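You operate a simulated robot arm through the tools that you are given. There is no shell and no other tool.

You run a simulated robot arm. Do the job below in one go: nothing can be reset, and whatever is moved stays where it is left.

Task
Change the low purple bobbin on the plait board for a full one.
Fine: push the handle back, stand the low bobbin in the rack's LOW seat, set the full purple bobbin from the rack in its slot, press JOIN, then pull tight; the lever, the other full bobbins and the other braids stay.

Only the result counts: the job must be done as asked and must still hold three seconds after the hand-in. Knocking over, shifting, dropping, spilling or breaking anything else fails it.

Robot
A 6-joint arm with a fingered hand, fixed in place. Base frame: the origin is on the floor under the middle of its stand, x ahead of it, y to its left, z up. Readings come in m, rad, newtons and seconds.
With the tool pointing down near the work surface it reaches from about 0.32 to 0.82 m from the base axis. Its first joint turns from -2.897 to 2.897 rad. Payload 4 kg.
The tool frame sits at the grasp point between the pads (the TCP): z along the fingers, y along the line on which they close. The tips reach 0.026 m beyond it. The gripper opens to 0.132 m; its body begins 0.073 m behind the TCP. The gripper is a hand of 5 fingers: y runs from the thumb to the fingers, the wrist lies at [0, 0, -0.239] in the tool frame, and closing takes about 1.5 s.
Orientation is that of the tool frame in the base frame, as a unit quaternion [x, y, z, w]. With the fingers straight down and closing along the base's y, the tool's x points along the base's -x, its y along +y and its z along -z.

Tools
- The arm moves only by the tool play_rows. Its argument "targets" is a list of rows, each an object of numbers (a shift or turn left out is 0, a gripper value left out holds the last): "tx", "ty", "tz": the shift along the base's x, y, z in mm; "wx", "wy", "wz": the turn, a rotation vector about the base's x, y, z in rad; "claw": the finger opening in mm, from 0 to 132. In form: [{"tx": .., "ty": .., "tz": .., "wx": .., "wy": .., "wz": .., "claw": ..}, ...]. A call has 1 to 20 rows; each row is the pose to reach, as a shift and turn from the pose commanded when the call began. Each row takes 0.2 s and may step no farther than 0.05 m and 0.15 rad from the row before; otherwise, or with a gripper value out of range, the whole call is refused. A pose out of reach is approached as far as the arm can. The call stops where the force on the tool passes 60 N (or 10 N more than at its start, if that is more) or the arm is blocked; 0.2 s more then pass. The fingers move at their own pace (about 0.045 m/s each) and stop on an object; they squeeze with about 25 N. The grip force told is the motor's: it shows also when the fingers shut on nothing. Time passes only in rows, and 0.2 s behind the last, so rows that repeat a pose let the fingers close. The reply holds the time, the measured pose of the TCP, the force on the tool along the base axes, the opening and the grip force, in the units named above and with some noise, with the torque about the TCP (base axes, N m) and any sound that the robot's microphone picked up, and new pictures: "show" is both (left out), scene, wrist or none.
- Cameras (640 x 400 px; columns grow to the right, rows downward): "scene" is fixed at [0.4142, 0.6466, 1.5785]; the picture's right is [-0.90, 0.44, 0.00], its down [0.42, 0.84, -0.34] and it looks along [-0.15, -0.31, -0.94] (base axes); focal length 260 px, centre (320, 200). "wrist" rides on the gripper at [0.085, 0.002, -0.097] in the tool frame; the picture's right is [-0.02, 1.00, 0.00], its down [-0.75, -0.02, -0.66] and it looks along [-0.66, -0.01, 0.75] (tool axes); focal length 270 px, centre (320, 200).
- set_grasp(shape): the hand has 5 fingers and takes this shape, open, in about a second: jaw (thumb against the fingers, like two jaws); tri (thumb and two fingers); tip (a fingertip pinch); poke (one finger out to press); point (the index stretched); flat (the hand flat); cup (the hand cupped); fist (a fist). The gripper value then closes the fingers along that shape, each until it touches; the sizes above hold for jaw. It gives what a move gives, with no picture.
- locate(camera, pixels): for up to 12 pixels [column, row] of the newest picture of that camera ("zoom" is the newest enlarged one), the place [x, y, z] in the base frame of the surface seen there, good to about 0.002 m, but the place of the scene camera against the robot may be out by one fixed shift of up to 0.025 m in any direction. The clock stands still meanwhile.
- enlarge(camera, box): a new picture of the part [left, top, right, bottom] of that camera's present view, enlarged. The clock stands still meanwhile.
- job_done(): hands the job in; it is judged then, once.

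Open the gripper and draw the arm clear of the work before you hand the job in, unless the task says otherwise.

The tools are called after ">>>" as name(argument=value, ...) on one line, values as JSON. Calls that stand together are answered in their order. play_rows: Moves the arm, as the interface text tells. Its arguments: {"type":"object","properties":{"targets":{"type":"array","items":{"type":"object","properties":{"tx":{"type":"number"},"ty":{"type":"number"},"tz":{"type":"number"},"wx":{"type":"number"},"wy":{"type":"number"},"wz":{"type":"number"},"claw":{"type":"number"}}}},"show":{"type":"string","enum":["both","scene","wrist","none"]}},"required":["targets"]} The other tools are called the same way: set_grasp (shape) gives the hand a shape; locate (camera, pixels) gives the place of the surface under pixels of a picture; enlarge (camera, box) takes an enlarged picture of a part of a camera's view; job_done () hands the job in.

At the start:

```text
t: 0.0
position: [0.1939, 0.4384, 1.1448]
tcp_rot: [-0.001, 1.0, -0.005, -0.002]
force: [0.2, -0.2, 0.7]
moment: [-0.01, 0.0, 0.05]
width: 0.1317
grasp_force: 0.1
shape: jaw
```

scene: 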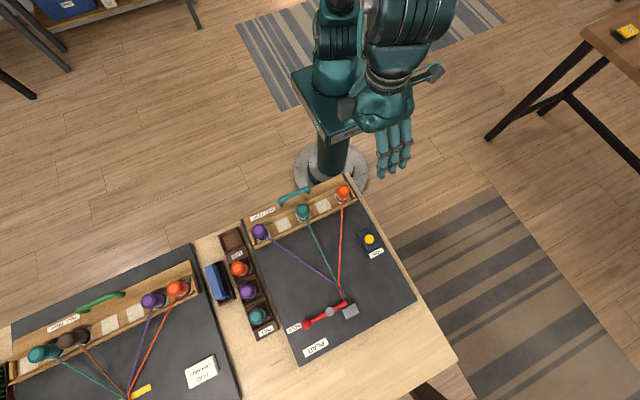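
wrist: 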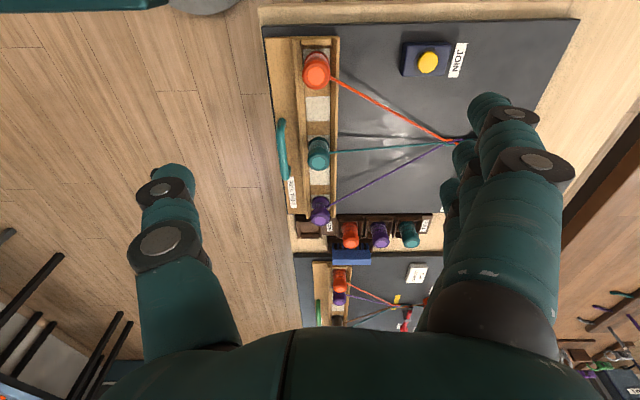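

The scene picture shows the plait board with its bobbin row near (300,210), the rack near (245,285), the JOIN button near (369,240) and the red lever near (325,315). I enlarge these areas to read the labels and shapes.

>>> enlarge(camera="scene", box=[200, 170, 420, 370])

>>> enlarge(camera="wrist", box=[250, 10, 590, 280])

```text
2.00 times, centred on (310, 270) of scene
```

zoom: 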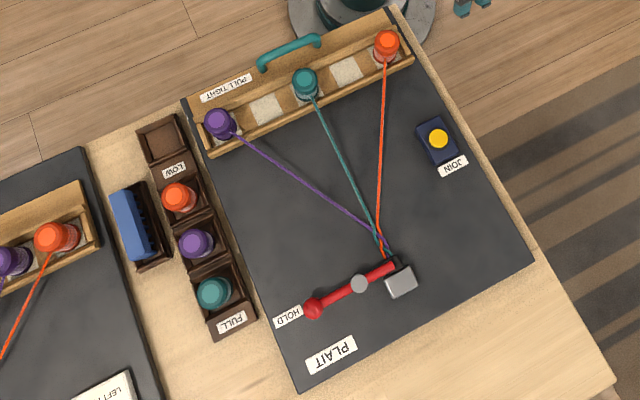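

```text
1.48 times, centred on (420, 145) of wrist
```

zoom: 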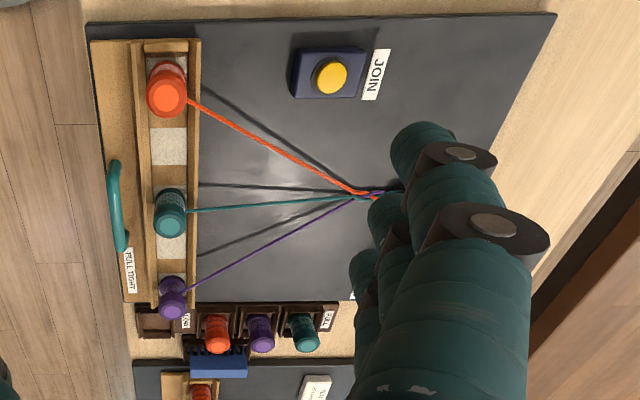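

I zoom further on the slots, the rack and the button to judge the sizes and heights.

>>> enlarge(camera="scene", box=[240, 170, 370, 251])

>>> locate(camera="zoom", pixels=[[98, 305], [310, 205], [510, 110], [270, 140], [340, 85], [210, 265], [405, 170], [600, 350], [130, 345]])

>>> enlarge(camera="scene", box=[190, 215, 310, 345])

```text
4.92 times, centred on (305, 210) of scene
```

zoom: 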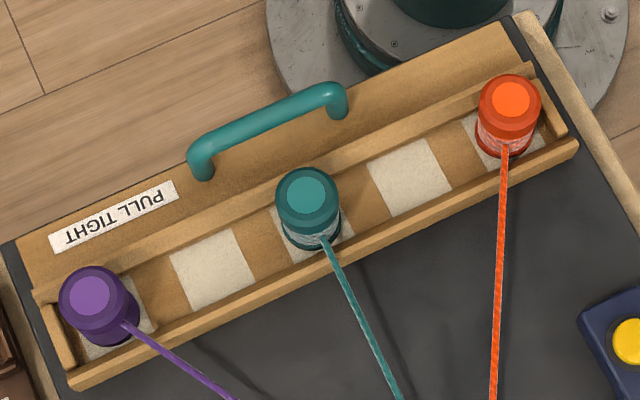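

```text
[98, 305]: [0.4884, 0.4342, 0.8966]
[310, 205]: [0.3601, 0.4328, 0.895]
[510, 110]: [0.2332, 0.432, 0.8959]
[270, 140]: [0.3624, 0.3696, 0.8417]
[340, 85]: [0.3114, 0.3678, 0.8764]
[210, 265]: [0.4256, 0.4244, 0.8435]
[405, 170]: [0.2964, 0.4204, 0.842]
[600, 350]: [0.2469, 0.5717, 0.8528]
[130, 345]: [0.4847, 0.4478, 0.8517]
```

```text
3.08 times, centred on (250, 280) of scene
```

zoom: 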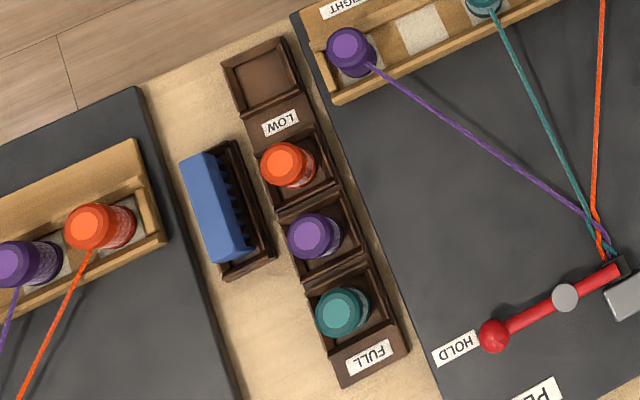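

Zoom now shows the rack: LOW seat empty at (265,80), full orange (287,163), purple (313,236), teal (343,310). I locate these.

>>> locate(camera="zoom", pixels=[[263, 80], [225, 70], [285, 42], [287, 163], [308, 236], [338, 308], [365, 350], [335, 262], [353, 238], [335, 100], [205, 200], [493, 335]])

>>> enlarge(camera="scene", box=[280, 220, 410, 340])

```text
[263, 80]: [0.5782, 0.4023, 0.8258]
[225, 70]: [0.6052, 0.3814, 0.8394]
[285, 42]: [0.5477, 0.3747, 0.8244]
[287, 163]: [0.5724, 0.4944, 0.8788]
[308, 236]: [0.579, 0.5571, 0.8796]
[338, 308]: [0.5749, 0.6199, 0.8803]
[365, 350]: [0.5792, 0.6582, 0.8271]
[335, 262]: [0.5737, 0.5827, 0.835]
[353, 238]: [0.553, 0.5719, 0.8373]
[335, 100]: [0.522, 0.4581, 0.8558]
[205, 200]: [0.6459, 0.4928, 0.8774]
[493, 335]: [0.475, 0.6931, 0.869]
```

```text
3.33 times, centred on (345, 280) of scene
```

zoom: 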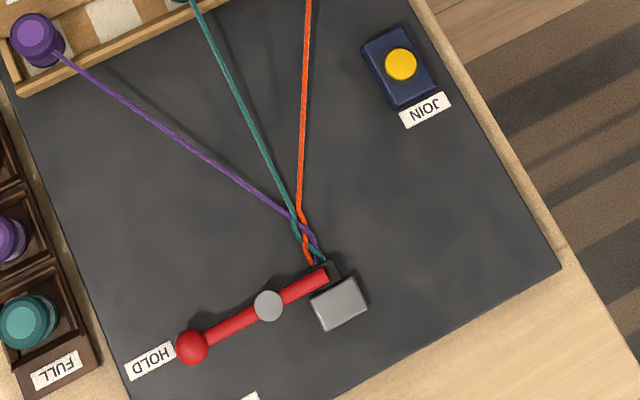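

>>> locate(camera="zoom", pixels=[[401, 63], [375, 90], [425, 110], [192, 347], [310, 265], [340, 300], [300, 225], [90, 80], [180, 140]])

>>> locate(camera="wrist", pixels=[[319, 80], [318, 165], [320, 219], [428, 62], [350, 244], [381, 243], [411, 243], [306, 230], [281, 155], [283, 125], [318, 108]])

>>> enlarge(camera="wrist", box=[260, 180, 460, 300])

```text
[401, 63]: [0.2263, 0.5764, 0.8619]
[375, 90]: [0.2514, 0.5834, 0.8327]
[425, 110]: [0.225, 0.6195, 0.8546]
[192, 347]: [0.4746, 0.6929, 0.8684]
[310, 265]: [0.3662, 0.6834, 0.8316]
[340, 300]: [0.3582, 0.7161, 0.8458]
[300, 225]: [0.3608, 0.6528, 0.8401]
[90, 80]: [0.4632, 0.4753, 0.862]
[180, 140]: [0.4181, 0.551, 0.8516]
```

```text
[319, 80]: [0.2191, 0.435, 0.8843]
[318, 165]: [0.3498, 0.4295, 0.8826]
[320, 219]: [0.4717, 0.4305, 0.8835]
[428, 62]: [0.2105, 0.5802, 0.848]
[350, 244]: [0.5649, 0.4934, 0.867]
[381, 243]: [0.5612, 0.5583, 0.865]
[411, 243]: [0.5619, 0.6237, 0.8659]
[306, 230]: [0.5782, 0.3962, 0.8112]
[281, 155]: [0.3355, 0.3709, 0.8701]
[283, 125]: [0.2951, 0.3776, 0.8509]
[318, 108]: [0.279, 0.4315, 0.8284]
```

```text
3.20 times, centred on (360, 240) of wrist
```

zoom: 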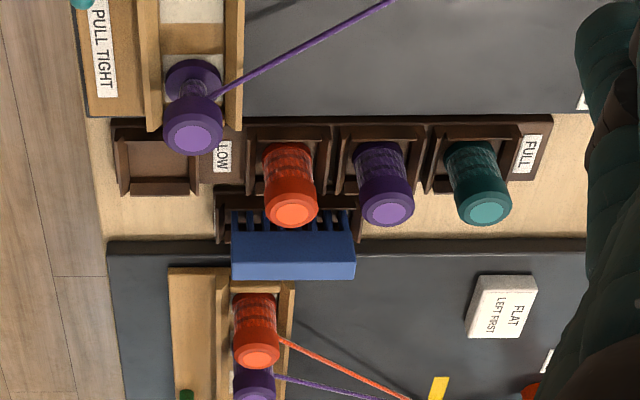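

Comparing the two cameras (e.g. orange top at scene (0.233,0.432,0.896) against wrist (0.219,0.435,0.884)), the scene camera is out by about (+0.014, 0, +0.013). Next I try a narrow hand shape in free air and look at it.

>>> set_grasp(shape="tri")

```text
t: 0.9
position: [0.1943, 0.4388, 1.1419]
tcp_rot: [-0.001, 1.0, -0.008, -0.004]
force: [0.9, 0.8, 0.0]
moment: [0.01, 0.0, 0.02]
width: 0.1318
grasp_force: 0.1
shape: tri
```

The hand is now in the tri shape, open 132 mm. I hold pose and close to 50 mm in free air to see how the fingers look.

>>> play_rows(targets=[{"claw": 50}, {"claw": 50}, {"claw": 50}, {"claw": 50}, {"claw": 50}, {"claw": 50}, {"claw": 50}], show="both")

```text
t: 2.5
position: [0.1948, 0.4384, 1.1418]
tcp_rot: [-0.001, 1.0, -0.008, -0.003]
force: [-0.8, -0.4, -0.1]
moment: [-0.02, 0.0, -0.01]
width: 0.0512
grasp_force: 0.1
shape: tri
```

scene: 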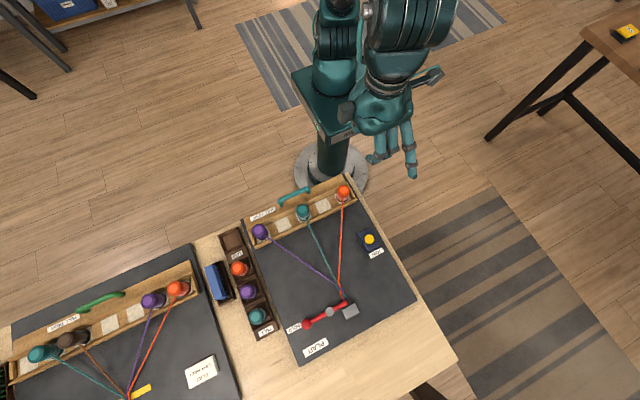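
wrist: 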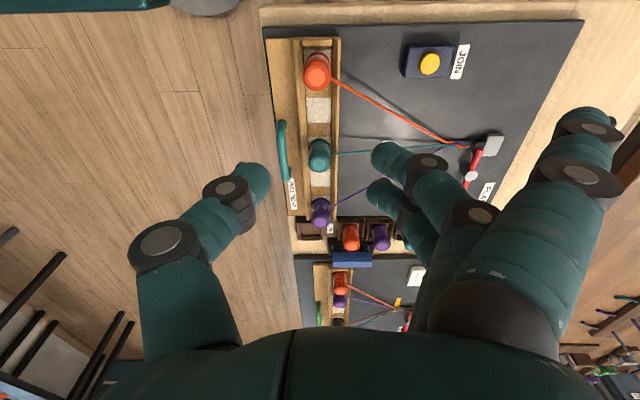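

In tri, two fingers (tips near (390,155) and (380,195)) close against the thumb (tip (255,180)), while another finger (585,125) stays stretched out to the side, which could knock things. I look at the tip shape too.

>>> set_grasp(shape="tip")

>>> play_rows(targets=[{"claw": 50}, {"claw": 50}, {"claw": 50}, {"claw": 50}, {"claw": 50}, {"claw": 50}, {"claw": 50}], show="both")

>>> set_grasp(shape="jaw")

>>> play_rows(targets=[{"claw": 50}, {"claw": 50}, {"claw": 50}, {"claw": 50}, {"claw": 50}, {"claw": 50}, {"claw": 50}], show="both")

```text
t: 3.4
position: [0.1944, 0.4384, 1.1427]
tcp_rot: [0.0, 1.0, -0.007, -0.004]
force: [0.1, -0.2, -0.3]
moment: [0.03, -0.01, 0.0]
width: 0.1322
grasp_force: 0.0
shape: tip
```

```text
t: 5.0
position: [0.1939, 0.4384, 1.1419]
tcp_rot: [-0.001, 1.0, -0.009, -0.003]
force: [-0.1, -0.8, -0.3]
moment: [-0.02, -0.03, 0.0]
width: 0.0508
grasp_force: 0.1
shape: tip
```

scene: 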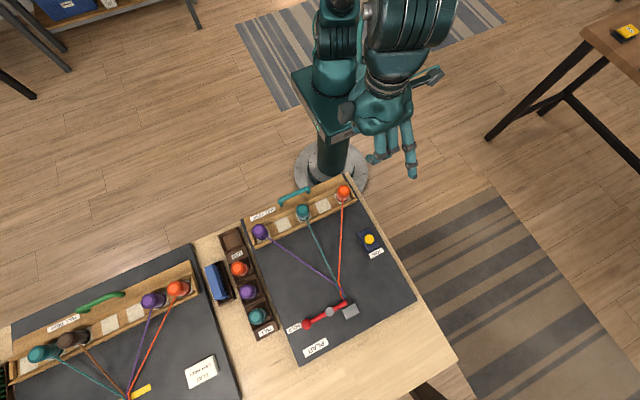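
wrist: 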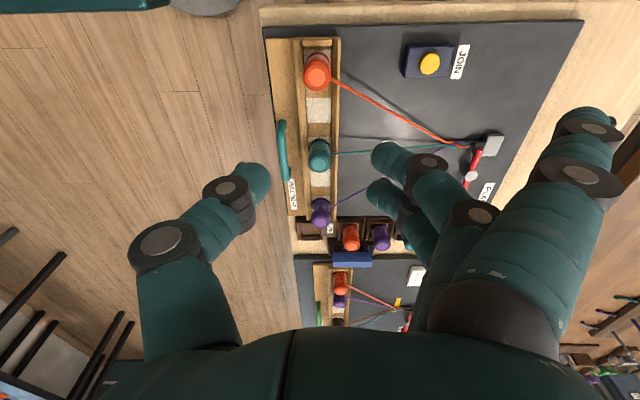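

```text
t: 5.9
position: [0.193, 0.438, 1.1473]
tcp_rot: [0.001, 1.0, -0.002, -0.001]
force: [-0.8, 0.0, 0.5]
moment: [0.01, -0.01, 0.0]
width: 0.1317
grasp_force: 0.1
shape: jaw
```

```text
t: 7.5
position: [0.1936, 0.4381, 1.1467]
tcp_rot: [0.0, 1.0, -0.004, -0.002]
force: [0.2, 0.1, 0.0]
moment: [-0.01, 0.01, -0.02]
width: 0.051
grasp_force: 0.0
shape: jaw
```

scene: 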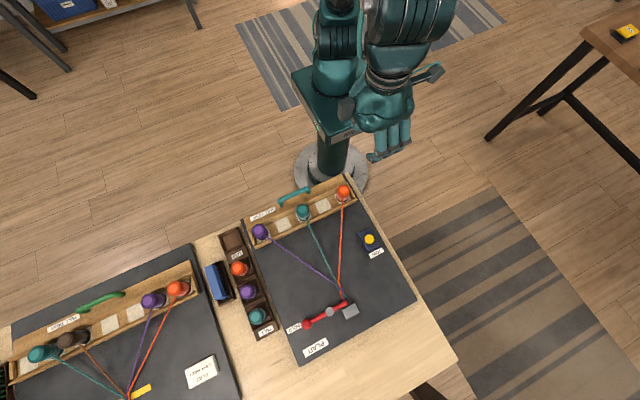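
wrist: 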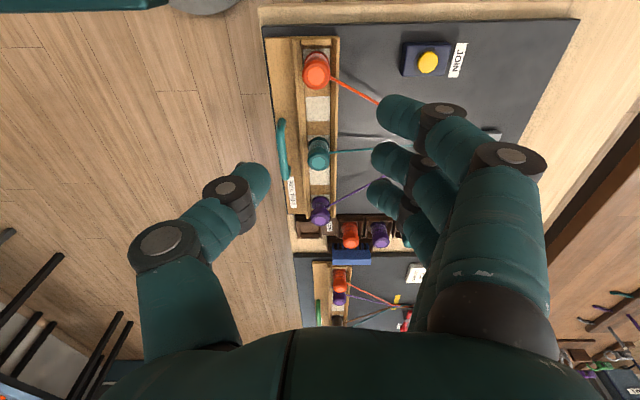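

In jaw the fingertips are at about (400,118), (392,160), (382,197) and the thumb at (257,180). I locate these points to learn the width of the hand along tool x.

>>> locate(camera="wrist", pixels=[[395, 115], [388, 160], [380, 195], [262, 178], [440, 110], [425, 160], [410, 205], [225, 188], [450, 145], [510, 155], [160, 240], [500, 220]])

>>> enlarge(camera="wrist", box=[120, 80, 560, 355])

>>> enlarge(camera="scene", box=[300, 40, 460, 200])

```text
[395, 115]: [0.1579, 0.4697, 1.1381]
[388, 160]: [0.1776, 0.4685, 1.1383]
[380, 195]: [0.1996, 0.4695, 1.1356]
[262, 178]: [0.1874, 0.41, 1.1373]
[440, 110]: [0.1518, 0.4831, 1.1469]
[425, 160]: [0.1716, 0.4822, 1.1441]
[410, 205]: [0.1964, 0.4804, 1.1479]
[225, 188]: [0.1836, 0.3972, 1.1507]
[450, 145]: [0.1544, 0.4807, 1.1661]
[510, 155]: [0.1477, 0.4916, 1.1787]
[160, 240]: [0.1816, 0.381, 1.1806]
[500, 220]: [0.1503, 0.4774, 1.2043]
```

```text
1.45 times, centred on (340, 218) of wrist
```

zoom: 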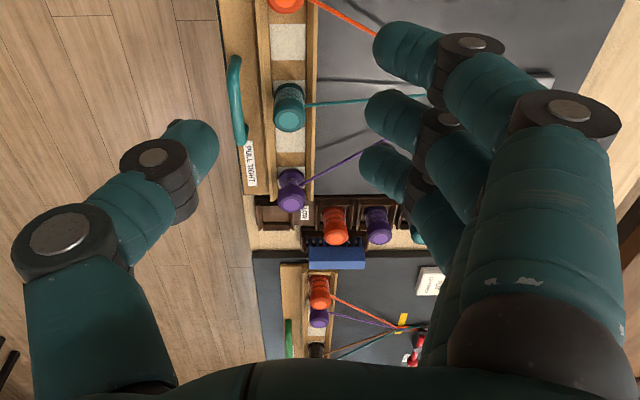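

```text
2.50 times, centred on (380, 120) of scene
```

zoom: 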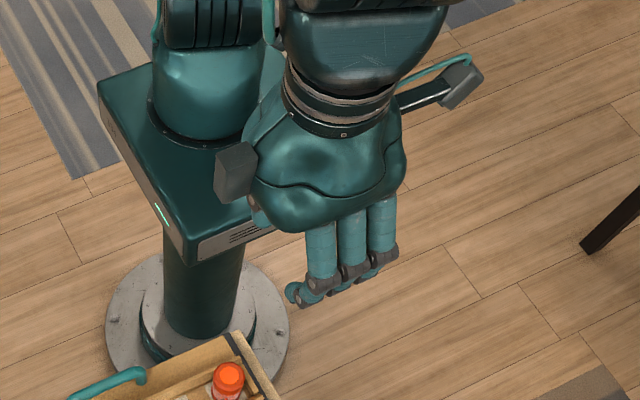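

The four fingers are spaced about 20 mm along tool x (0.158, 0.178, 0.198, ...), so the jaw is about 85 mm wide with the thumb in the middle. I move down to a vantage over the handle, still well above everything (highest things are about 0.885).

>>> play_rows(targets=[{"tx": 10, "ty": -14, "tz": -20, "claw": 60}, {"tx": 20, "ty": -28, "tz": -45}, {"tx": 33, "ty": -48, "tz": -75}, {"tx": 46, "ty": -68, "tz": -100}, {"tx": 58, "ty": -86, "tz": -125}, {"tx": 66, "ty": -98, "tz": -140}, {"tx": 72, "ty": -104, "tz": -148}, {"tx": 76, "ty": -108, "tz": -150}, {"tx": 76, "ty": -108, "tz": -150}], show="both")

```text
t: 9.5
position: [0.2696, 0.3301, 0.9958]
tcp_rot: [0.0, 1.0, -0.005, -0.002]
force: [0.1, -0.6, 0.3]
moment: [-0.01, 0.0, 0.02]
width: 0.0592
grasp_force: 0.0
shape: jaw
```

scene: 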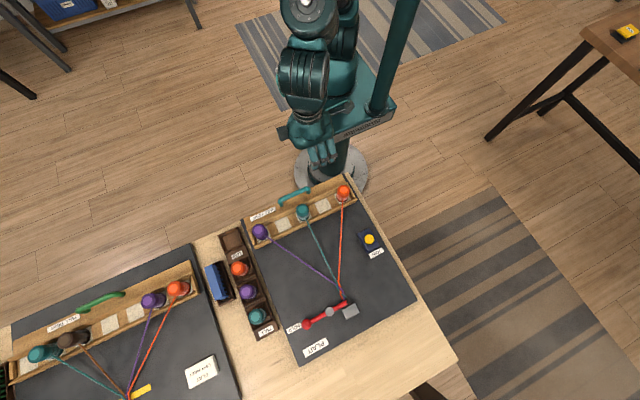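
wrist: 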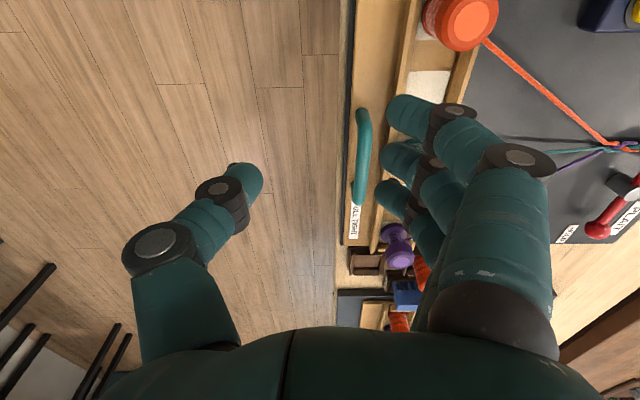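

The handle bar now shows at (363,120)-(360,200) in the wrist view. I locate its points, the plank and the edges.

>>> locate(camera="wrist", pixels=[[363, 112], [362, 150], [359, 198], [375, 150], [380, 60], [400, 60], [352, 60], [430, 80], [455, 80], [353, 220], [380, 205], [345, 150]])

>>> enlarge(camera="wrist", box=[320, 0, 500, 260])

```text
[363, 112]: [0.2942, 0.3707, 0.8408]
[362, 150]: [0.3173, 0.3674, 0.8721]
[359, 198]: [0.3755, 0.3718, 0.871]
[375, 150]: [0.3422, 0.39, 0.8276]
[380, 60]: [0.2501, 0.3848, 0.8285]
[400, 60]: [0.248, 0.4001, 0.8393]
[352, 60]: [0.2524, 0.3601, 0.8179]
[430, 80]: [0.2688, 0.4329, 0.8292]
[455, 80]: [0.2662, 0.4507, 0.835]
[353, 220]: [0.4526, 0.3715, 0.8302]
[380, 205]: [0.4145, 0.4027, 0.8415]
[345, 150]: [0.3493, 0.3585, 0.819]
```

```text
1.54 times, centred on (410, 130) of wrist
```

zoom: 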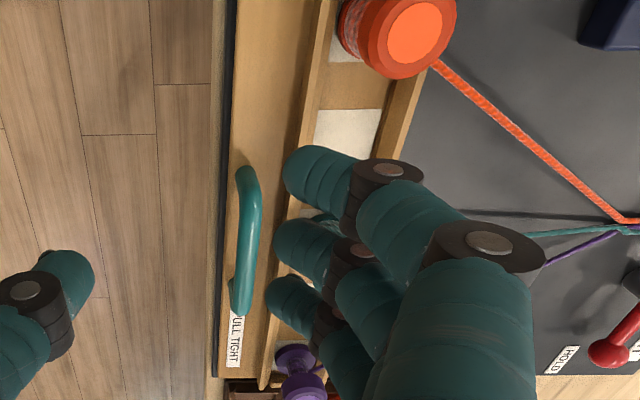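

The handle is a bar along x (0.294 to 0.378) at y≈0.370, z≈0.867, on a plank with top at 0.828; the carriage sits near the board's -y edge, so pushing back means +y. The curled jaw fingers would come close to the teal bobbin, so I check the poke shape for the handle instead.

>>> set_grasp(shape="poke")

>>> play_rows(targets=[{"tx": 0}, {"tx": 0}], show="both")

```text
t: 10.4
position: [0.2701, 0.3309, 0.9966]
tcp_rot: [0.0, 1.0, -0.004, -0.002]
force: [0.9, -0.5, 0.4]
moment: [-0.02, 0.03, 0.0]
width: 0.0
grasp_force: 0.1
shape: poke
```

```text
t: 11.0
position: [0.2702, 0.3303, 0.9956]
tcp_rot: [0.0, 1.0, -0.005, -0.002]
force: [0.4, 0.2, -0.5]
moment: [0.01, -0.01, -0.02]
width: 0.0
grasp_force: 0.1
shape: poke
```

scene: 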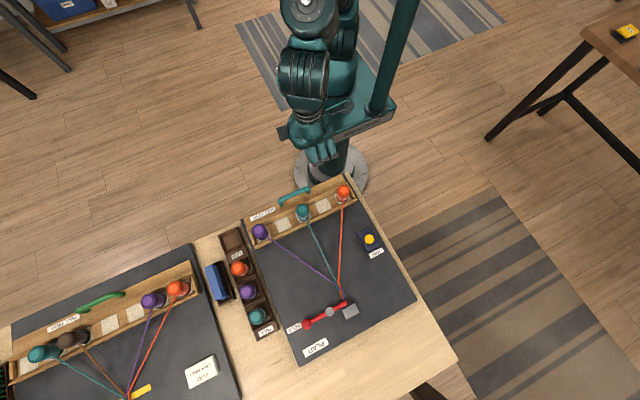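
wrist: 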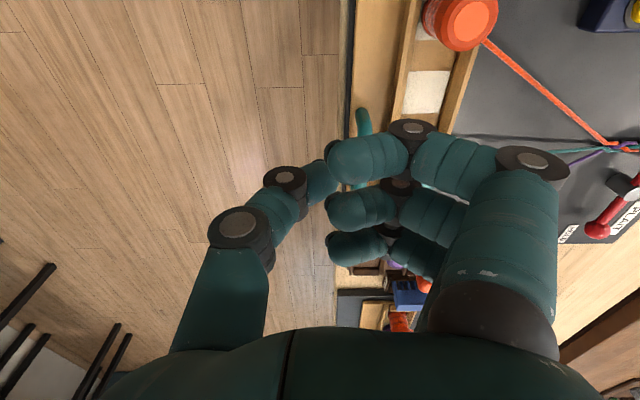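

Three fingers are curled; I cannot see the outstretched finger. I enlarge both views to find it.

>>> enlarge(camera="wrist", box=[300, 100, 480, 330])

>>> enlarge(camera="scene", box=[260, 80, 380, 220])

>>> set_grasp(shape="point")

>>> play_rows(targets=[{"tx": 0}, {"tx": 0}], show="both")

```text
1.74 times, centred on (390, 215) of wrist
```

zoom: 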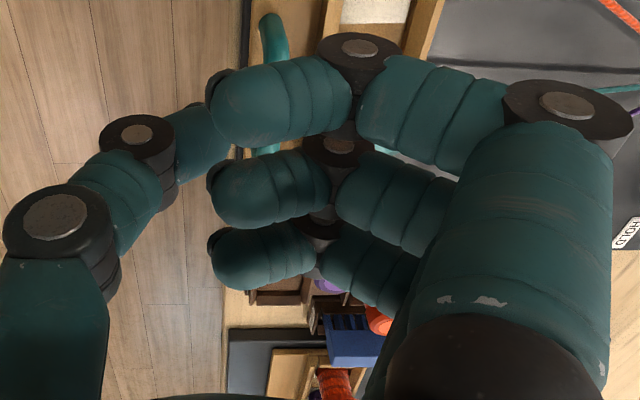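

```text
2.86 times, centred on (320, 150) of scene
```

zoom: 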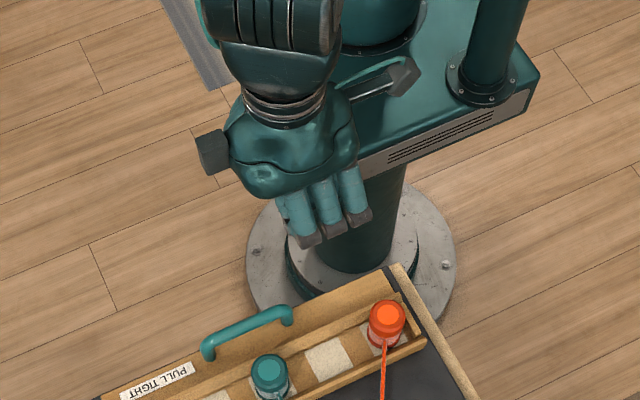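

```text
t: 11.9
position: [0.27, 0.331, 0.9958]
tcp_rot: [0.0, 1.0, -0.004, -0.002]
force: [0.5, 0.1, 1.0]
moment: [0.02, 0.0, -0.03]
width: 0.1263
grasp_force: 0.1
shape: point
```

```text
t: 12.5
position: [0.2711, 0.3319, 0.9958]
tcp_rot: [0.0, 1.0, -0.004, -0.002]
force: [-0.3, 0.5, 0.2]
moment: [0.03, 0.01, 0.01]
width: 0.1258
grasp_force: 0.1
shape: point
```

scene: 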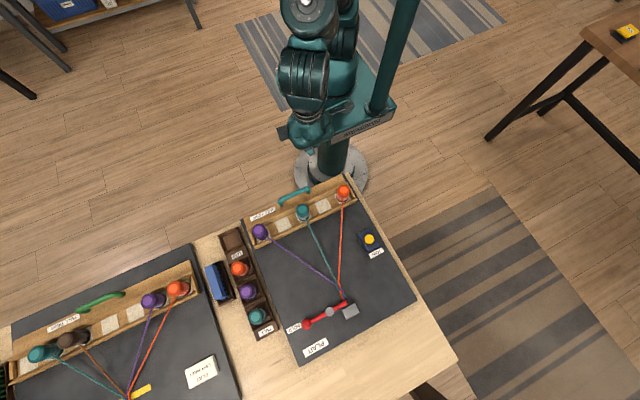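
wrist: 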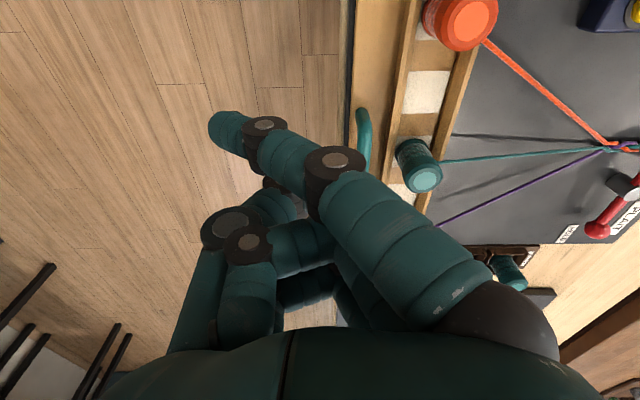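

In the point shape the index (nearest the camera) is stretched with its tip near (222,122), the others curled. I locate the index tip and knuckles relative to the TCP (0.271,0.332,0.996).

>>> locate(camera="wrist", pixels=[[215, 125], [225, 117], [240, 135], [264, 124], [290, 155], [336, 158], [400, 230], [420, 178], [246, 242], [228, 222], [310, 245]])

>>> enlarge(camera="wrist", box=[160, 80, 520, 360])

>>> enlarge(camera="scene", box=[260, 80, 380, 220])

```text
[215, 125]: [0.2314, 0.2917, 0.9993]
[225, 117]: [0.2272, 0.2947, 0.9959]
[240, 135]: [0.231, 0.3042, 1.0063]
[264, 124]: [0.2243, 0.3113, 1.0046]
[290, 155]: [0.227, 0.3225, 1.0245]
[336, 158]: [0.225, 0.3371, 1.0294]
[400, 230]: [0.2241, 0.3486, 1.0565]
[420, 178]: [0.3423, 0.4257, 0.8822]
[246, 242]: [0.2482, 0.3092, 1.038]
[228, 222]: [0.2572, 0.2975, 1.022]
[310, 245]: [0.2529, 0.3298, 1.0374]
```

```text
1.43 times, centred on (340, 220) of wrist
```

zoom: 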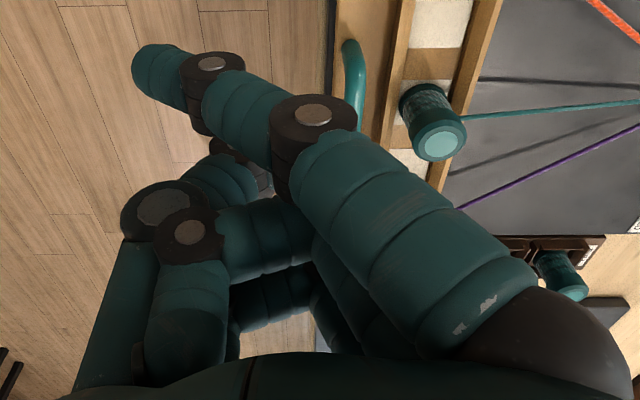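

```text
2.86 times, centred on (320, 150) of scene
```

zoom: 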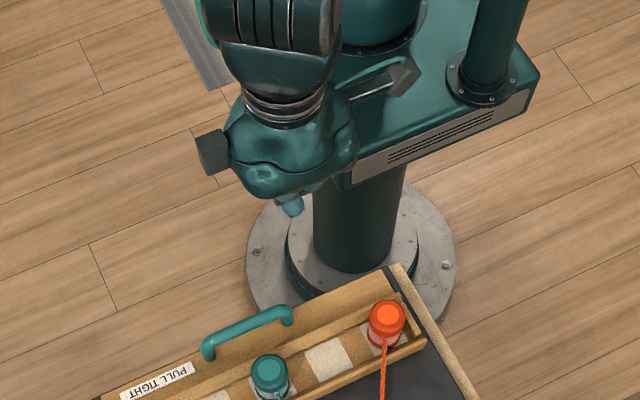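

The pointing index slants inward, with its tip about at TCP height. I try the flat shape, which may give a straight finger blade for pushing and hooking the handle.

>>> set_grasp(shape="flat")

>>> play_rows(targets=[{"tx": 0}, {"tx": 0}], show="both")

>>> enlarge(camera="scene", box=[260, 80, 380, 220])

```text
t: 13.4
position: [0.2695, 0.3324, 0.996]
tcp_rot: [0.0, 1.0, -0.004, -0.002]
force: [-0.6, -0.9, 0.4]
moment: [0.01, 0.0, -0.01]
width: 0.126
grasp_force: 0.0
shape: flat
```

```text
t: 14.0
position: [0.2705, 0.3317, 0.9961]
tcp_rot: [0.0, 1.0, -0.004, -0.002]
force: [0.4, -0.6, 0.0]
moment: [-0.01, 0.01, -0.01]
width: 0.1262
grasp_force: 0.1
shape: flat
```

scene: 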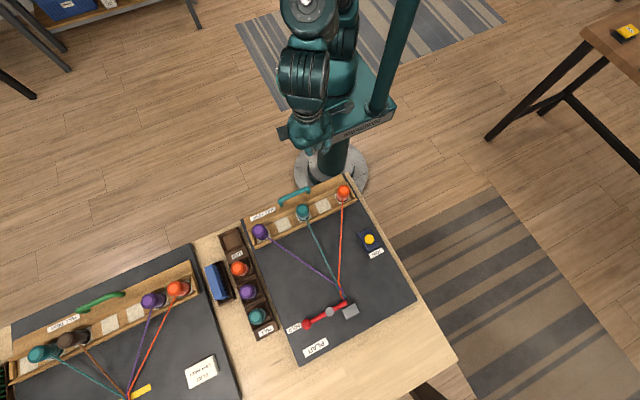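
wrist: 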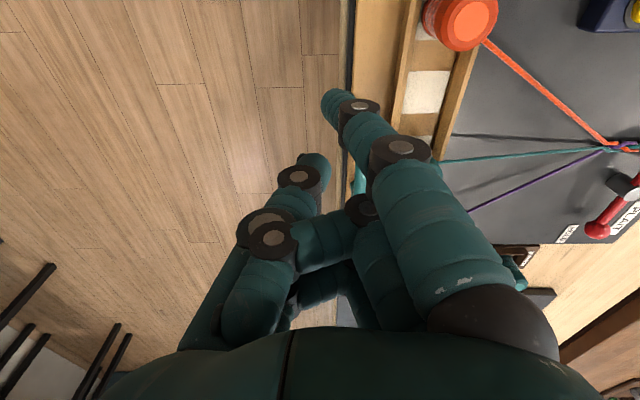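

```text
2.86 times, centred on (320, 150) of scene
```

zoom: 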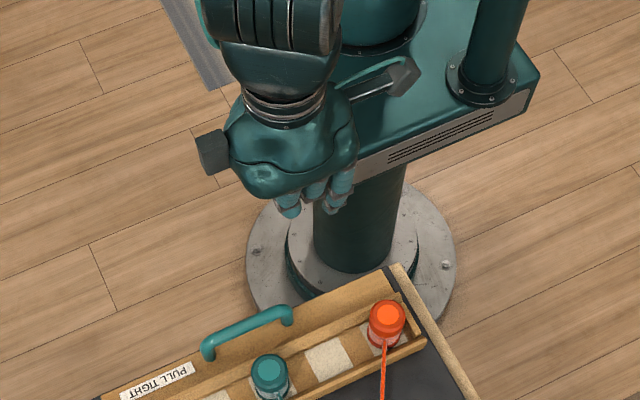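

The fingers are still in motion between shapes, so my earlier pictures of poke and point may have been mid-way. I wait two more seconds and look again.

>>> play_rows(targets=[{"tx": 0}, {"tx": 0}, {"tx": 0}, {"tx": 0}, {"tx": 0}, {"tx": 0}, {"tx": 0}, {"tx": 0}, {"tx": 0}, {"tx": 0}], show="both")

>>> enlarge(camera="scene", box=[260, 80, 380, 220])

```text
t: 16.2
position: [0.2706, 0.331, 0.9966]
tcp_rot: [0.0, 1.0, -0.005, -0.003]
force: [0.3, -0.6, 0.2]
moment: [-0.01, 0.0, -0.02]
width: 0.1261
grasp_force: 0.0
shape: flat
```

scene: 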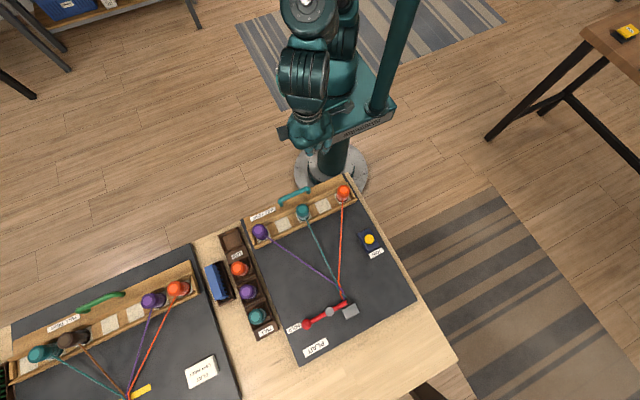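
wrist: 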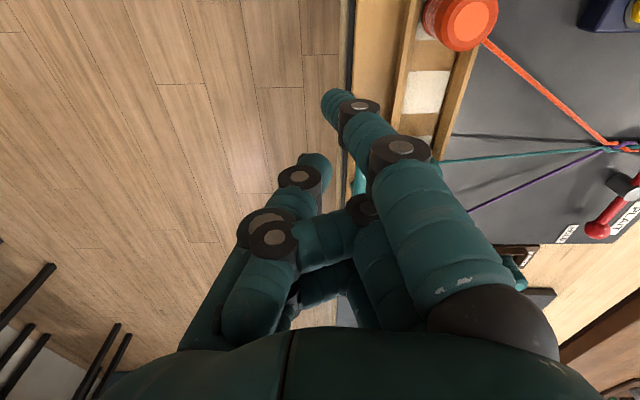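

```text
2.86 times, centred on (320, 150) of scene
```

zoom: 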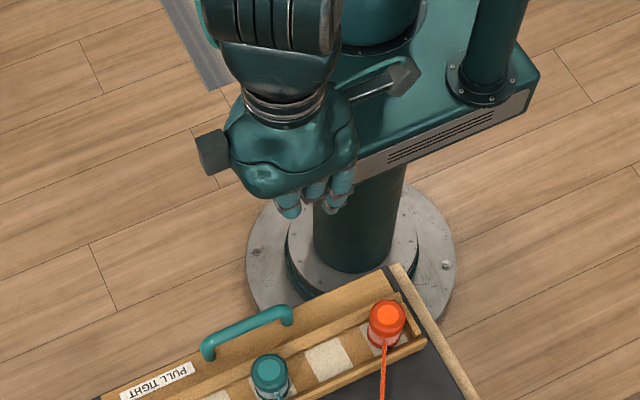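

The picture is unchanged: index straight, the other fingers still curled, maybe held under the thumb. I go back to the jaw shape fully open to free the fingers and check it.

>>> set_grasp(shape="jaw")

>>> play_rows(targets=[{"claw": 132}, {"claw": 132}, {"claw": 132}, {"claw": 132}, {"claw": 132}, {"claw": 132}, {"claw": 132}, {"claw": 132}, {"claw": 132}, {"claw": 132}], show="wrist")

>>> set_grasp(shape="flat")

>>> play_rows(targets=[{"tx": 0}, {"tx": 0}, {"tx": 0}, {"tx": 0}, {"tx": 0}, {"tx": 0}, {"tx": 0}, {"tx": 0}, {"tx": 0}, {"tx": 0}], show="both")

```text
t: 17.1
position: [0.2713, 0.3305, 0.9963]
tcp_rot: [0.0, 1.0, -0.004, -0.002]
force: [-0.6, 0.1, 0.3]
moment: [-0.01, 0.04, 0.0]
width: 0.1318
grasp_force: 0.0
shape: jaw
```

```text
t: 19.3
position: [0.2704, 0.3308, 0.9957]
tcp_rot: [0.0, 1.0, -0.004, -0.002]
force: [-0.6, 0.4, 0.7]
moment: [0.0, -0.02, 0.02]
width: 0.1319
grasp_force: 0.0
shape: jaw
```

wrist: 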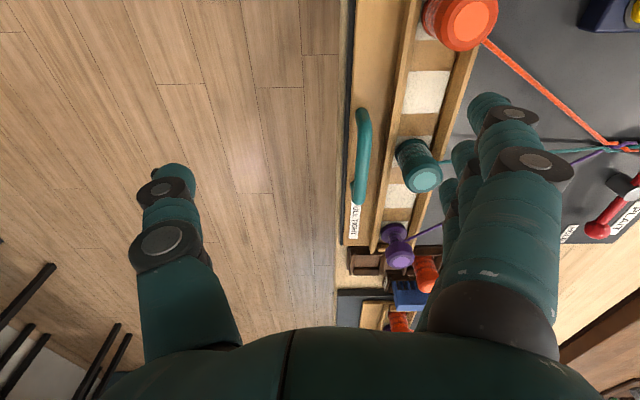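

```text
t: 20.2
position: [0.2697, 0.3306, 0.9958]
tcp_rot: [0.0, 1.0, -0.004, -0.002]
force: [0.5, -0.1, -0.3]
moment: [0.03, 0.06, 0.03]
width: 0.1261
grasp_force: 0.1
shape: flat
```

```text
t: 22.4
position: [0.2689, 0.3306, 0.9961]
tcp_rot: [0.0, 1.0, -0.005, -0.002]
force: [0.4, 0.1, 0.1]
moment: [-0.01, 0.0, 0.01]
width: 0.1263
grasp_force: 0.0
shape: flat
```

scene: 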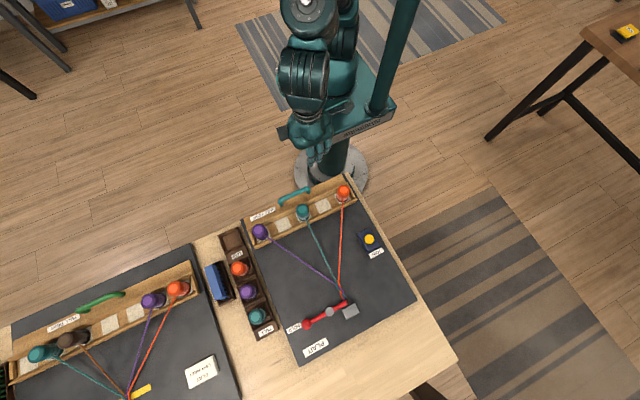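
wrist: 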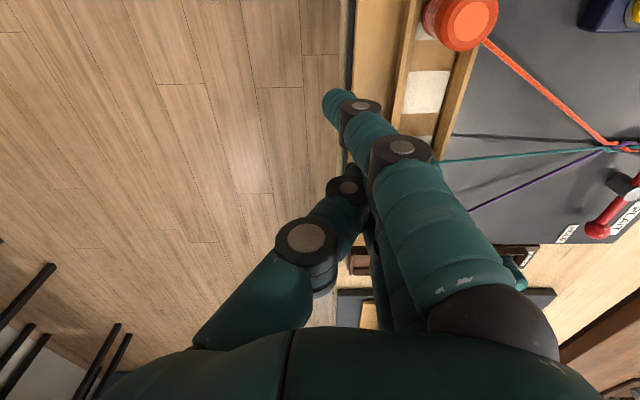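

Starting from open jaw, flat now forms properly: fingers straight with the tip at (335,100), thumb folded in. I locate the finger points, then try poke from open jaw too.

>>> locate(camera="wrist", pixels=[[335, 98], [330, 110], [362, 106], [370, 130], [402, 146], [420, 220], [347, 188], [340, 210], [306, 240], [365, 175]])

>>> enlarge(camera="scene", box=[260, 80, 380, 220])

>>> set_grasp(shape="jaw")

>>> play_rows(targets=[{"claw": 132}, {"claw": 132}, {"claw": 132}, {"claw": 132}, {"claw": 132}, {"claw": 132}, {"claw": 132}, {"claw": 132}], show="none")

>>> set_grasp(shape="poke")

>>> play_rows(targets=[{"tx": 0}, {"tx": 0}, {"tx": 0}, {"tx": 0}, {"tx": 0}, {"tx": 0}, {"tx": 0}, {"tx": 0}, {"tx": 0}, {"tx": 0}], show="both")

```text
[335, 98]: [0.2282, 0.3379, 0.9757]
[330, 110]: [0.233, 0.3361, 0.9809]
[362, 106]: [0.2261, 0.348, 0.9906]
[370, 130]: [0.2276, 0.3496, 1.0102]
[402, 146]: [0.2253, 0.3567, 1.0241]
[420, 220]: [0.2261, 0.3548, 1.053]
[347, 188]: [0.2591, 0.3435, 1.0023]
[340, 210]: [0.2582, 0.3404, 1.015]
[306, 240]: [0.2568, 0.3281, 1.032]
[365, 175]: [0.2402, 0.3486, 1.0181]
```

```text
2.86 times, centred on (320, 150) of scene
```

zoom: 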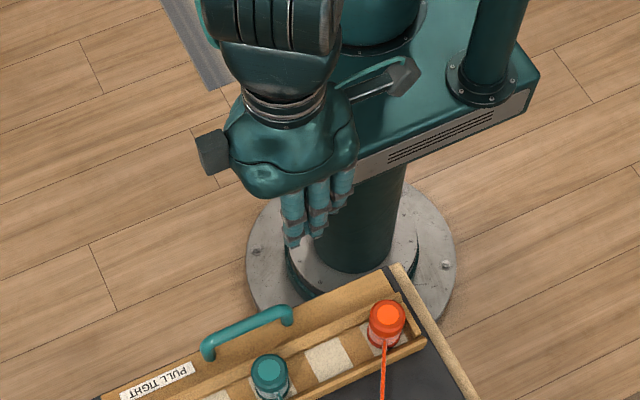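

```text
t: 23.3
position: [0.27, 0.331, 0.9962]
tcp_rot: [0.0, 1.0, -0.005, -0.002]
force: [0.1, 0.3, 1.0]
moment: [0.01, -0.02, -0.01]
width: 0.1321
grasp_force: 0.0
shape: jaw
```

```text
t: 25.1
position: [0.2702, 0.3316, 0.996]
tcp_rot: [-0.001, 1.0, -0.004, -0.002]
force: [-0.6, 0.1, -0.2]
moment: [-0.01, 0.0, 0.01]
width: 0.1317
grasp_force: 0.1
shape: jaw
```

```text
t: 26.0
position: [0.2705, 0.3297, 0.9969]
tcp_rot: [0.0, 1.0, -0.004, -0.002]
force: [-0.7, 0.3, 0.2]
moment: [0.01, -0.01, 0.0]
width: 0.0
grasp_force: 0.0
shape: poke
```

```text
t: 28.2
position: [0.2709, 0.3313, 0.9961]
tcp_rot: [0.0, 1.0, -0.005, -0.002]
force: [0.0, 0.0, -0.1]
moment: [-0.01, -0.01, -0.01]
width: 0.0
grasp_force: 0.0
shape: poke
```

scene: 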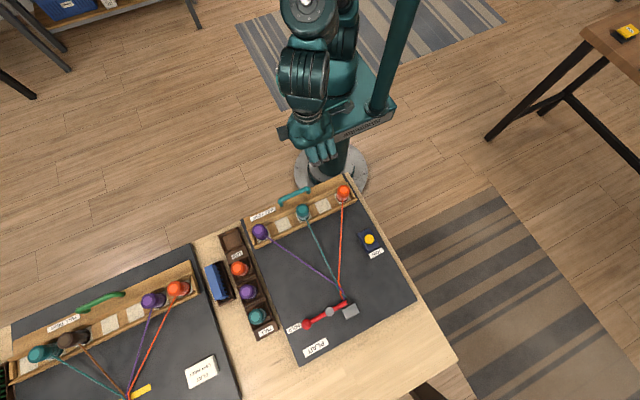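
wrist: 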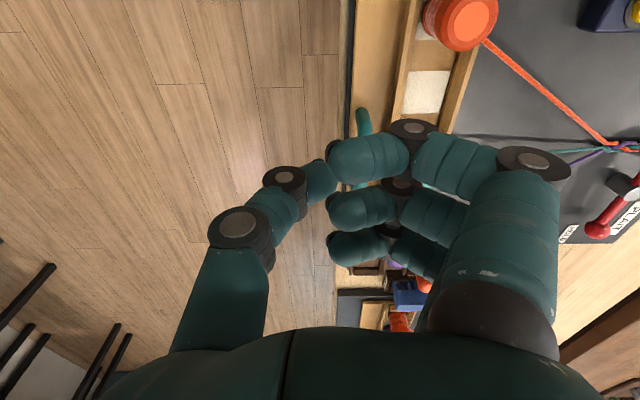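

Poke is simply the closed pinch. For the handle I prefer a real grip with the single thumb on the bobbin side (x≈0.316, clear of teal), which needs the tool turned 180°; I go back to jaw and test the first 90° turn at this safe height.

>>> set_grasp(shape="jaw")

>>> play_rows(targets=[{"wz": 0.14, "claw": 60}, {"wz": 0.28}, {"wz": 0.42}, {"wz": 0.56}, {"wz": 0.7}, {"wz": 0.84}, {"wz": 0.98}, {"wz": 1.12}, {"wz": 1.26}, {"wz": 1.4}, {"wz": 1.5}, {"wz": 1.5708}, {"wz": 1.5708}, {"wz": 1.5708}], show="both")

```text
t: 29.1
position: [0.2686, 0.3308, 0.9957]
tcp_rot: [0.001, 1.0, -0.004, -0.002]
force: [-0.5, 0.0, 0.4]
moment: [-0.03, 0.01, -0.04]
width: 0.1321
grasp_force: 0.1
shape: jaw
```

```text
t: 32.1
position: [0.2703, 0.3285, 0.9964]
tcp_rot: [0.707, -0.707, 0.005, -0.002]
force: [0.4, -0.7, -0.8]
moment: [0.0, -0.01, -0.03]
width: 0.0611
grasp_force: 0.1
shape: jaw
```

scene: 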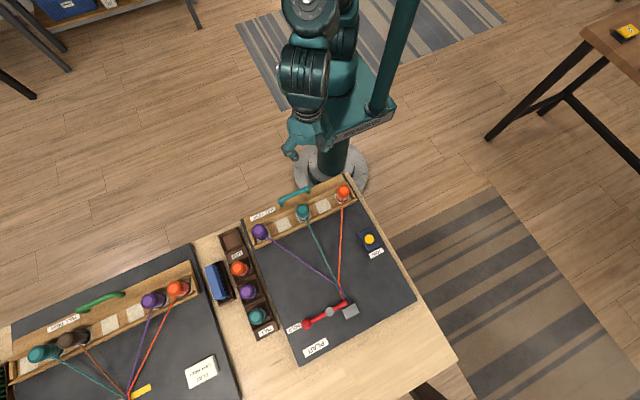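
wrist: 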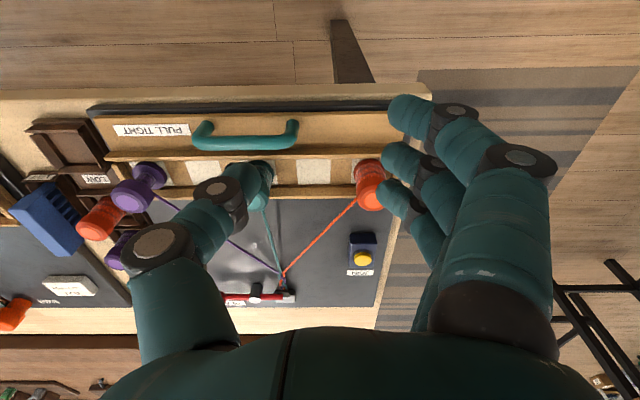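

The 90° turn went well; the handle shows at (245,135). I turn another 90° so the thumb is on the +y side.

>>> play_rows(targets=[{"wz": 0.14, "tx": 4, "ty": 3}, {"wz": 0.28, "tx": 8, "ty": 6}, {"wz": 0.42, "tx": 12, "ty": 9}, {"wz": 0.56, "tx": 16, "ty": 12}, {"wz": 0.7, "tx": 20, "ty": 15}, {"wz": 0.84, "tx": 24, "ty": 18}, {"wz": 0.98, "tx": 28, "ty": 21}, {"wz": 1.12, "tx": 32, "ty": 24}, {"wz": 1.26, "tx": 36, "ty": 26}, {"wz": 1.4, "tx": 40, "ty": 28}, {"wz": 1.5, "tx": 43, "ty": 29}, {"wz": 1.5708, "tx": 46, "ty": 30}, {"wz": 1.5708, "tx": 46, "ty": 30}, {"wz": 1.5708, "tx": 46, "ty": 30}], show="both")

```text
t: 35.1
position: [0.3905, 0.4583, 1.1321]
tcp_rot: [1.0, 0.0, 0.0, -0.002]
force: [0.2, 0.0, 0.2]
moment: [0.01, 0.03, -0.02]
width: 0.0605
grasp_force: 0.0
shape: jaw
out of reach, approached as far as the arm can: row 6, 7, 8, 9, 10, 11, 12, 13, 14
```

scene: 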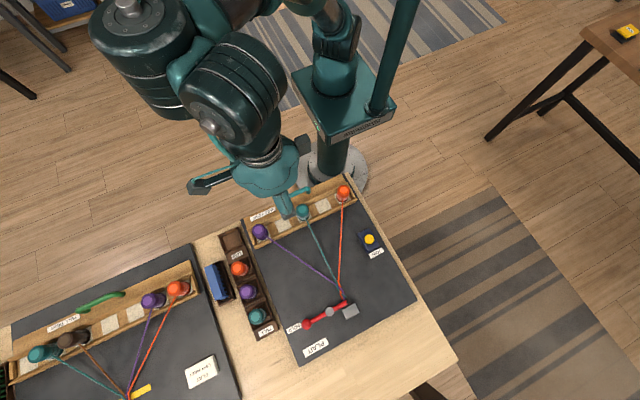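
wrist: 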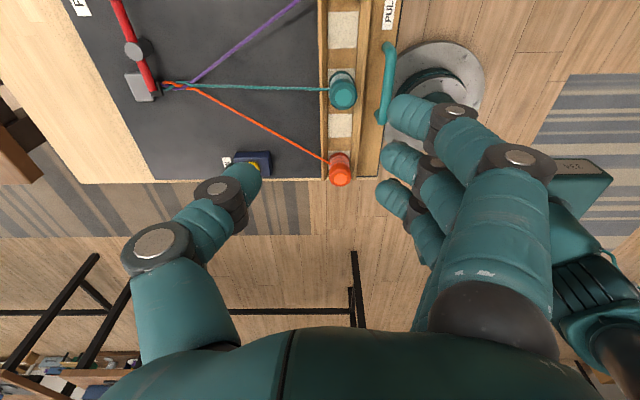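

Beyond about +130° the arm ran out of wrist range and flipped to another posture, with the hand now high at (0.39,0.458,1.132), touching nothing. I turn back in small steps to return to the earlier posture, checking as I go.

>>> play_rows(targets=[{"wz": -0.14}, {"wz": -0.28}, {"wz": -0.42}], show="both")

```text
t: 35.9
position: [0.3908, 0.4551, 1.1369]
tcp_rot: [0.978, -0.209, 0.002, -0.003]
force: [-0.4, -0.2, 0.3]
moment: [-0.01, 0.01, -0.01]
width: 0.0602
grasp_force: 0.1
shape: jaw
```

scene: 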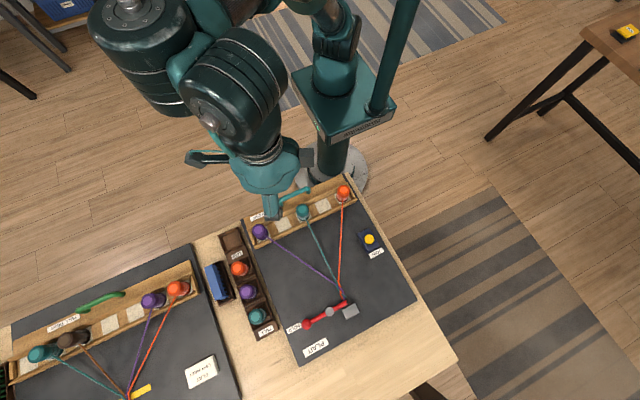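
wrist: 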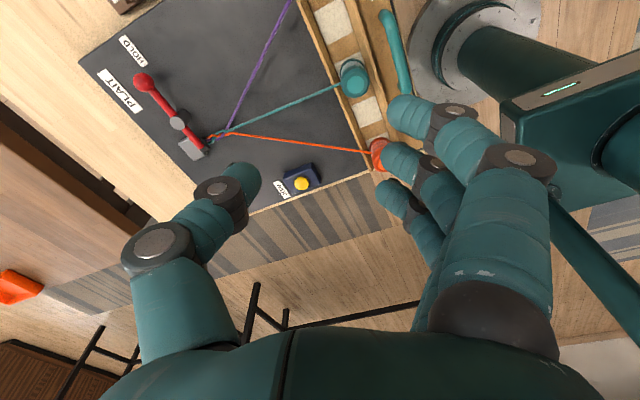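

The arm keeps its new posture (elbow on the +x side) and the commanded pose follows the reached one. I continue turning back to yaw +90° at this height and watch.

>>> play_rows(targets=[{"wz": -0.14}, {"wz": -0.28}, {"wz": -0.42}, {"wz": -0.56}, {"wz": -0.7}, {"wz": -0.84}, {"wz": -0.98}, {"wz": -1.12}, {"wz": -1.15}], show="both")

```text
t: 37.9
position: [0.3907, 0.455, 1.1369]
tcp_rot: [-0.707, 0.708, -0.004, 0.001]
force: [-0.7, -0.5, -0.2]
moment: [0.03, -0.06, 0.01]
width: 0.0601
grasp_force: 0.0
shape: jaw
```

scene: 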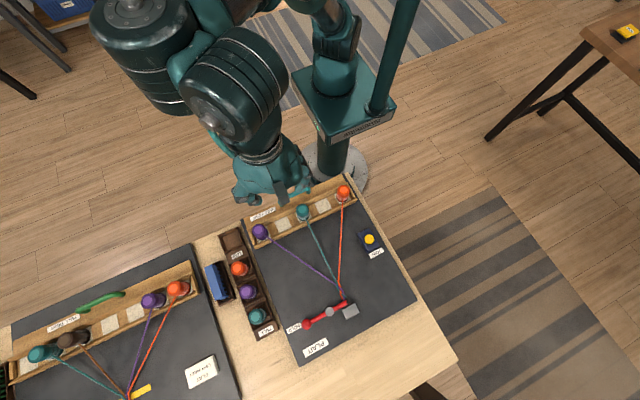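
wrist: 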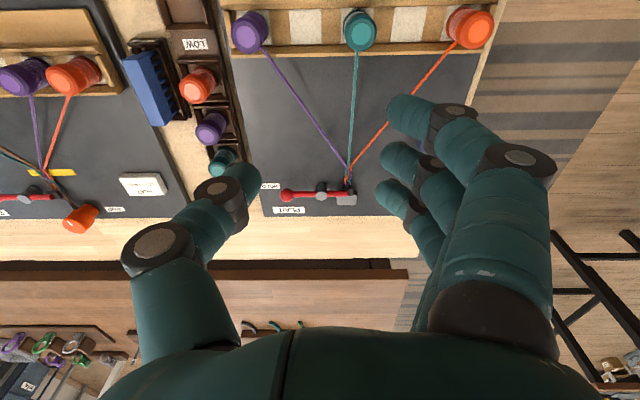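

The orientation is now thumb on +x, fingers on -x, as wanted for the rack, still in the new posture. I test in free air whether this posture can come over the handle at a safe height.

>>> play_rows(targets=[{"tx": -12, "ty": -16, "tz": -14}, {"tx": -25, "ty": -32, "tz": -28}, {"tx": -38, "ty": -48, "tz": -42}, {"tx": -50, "ty": -64, "tz": -56}, {"tx": -62, "ty": -80, "tz": -70}, {"tx": -75, "ty": -95, "tz": -85}, {"tx": -75, "ty": -95, "tz": -85}], show="both")

```text
t: 39.5
position: [0.3759, 0.4359, 1.1507]
tcp_rot: [-0.707, 0.707, -0.005, -0.001]
force: [1.1, -0.1, 0.3]
moment: [-0.02, -0.01, 0.0]
width: 0.0604
grasp_force: 0.0
shape: jaw
out of reach, approached as far as the arm can: row 1, 2, 3, 4, 5, 6, 7
```

scene: 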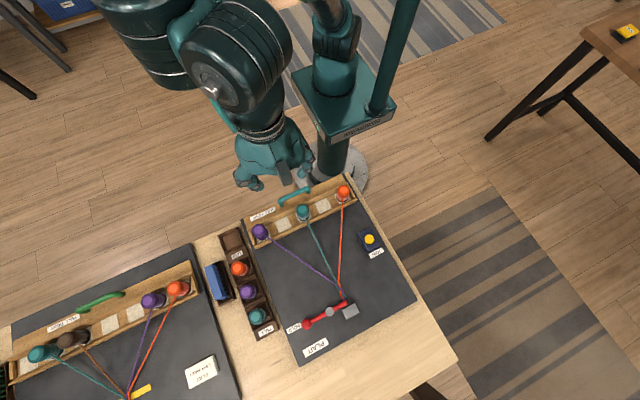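
wrist: 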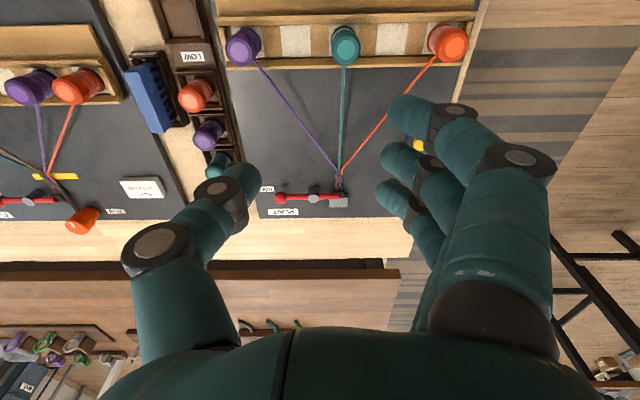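

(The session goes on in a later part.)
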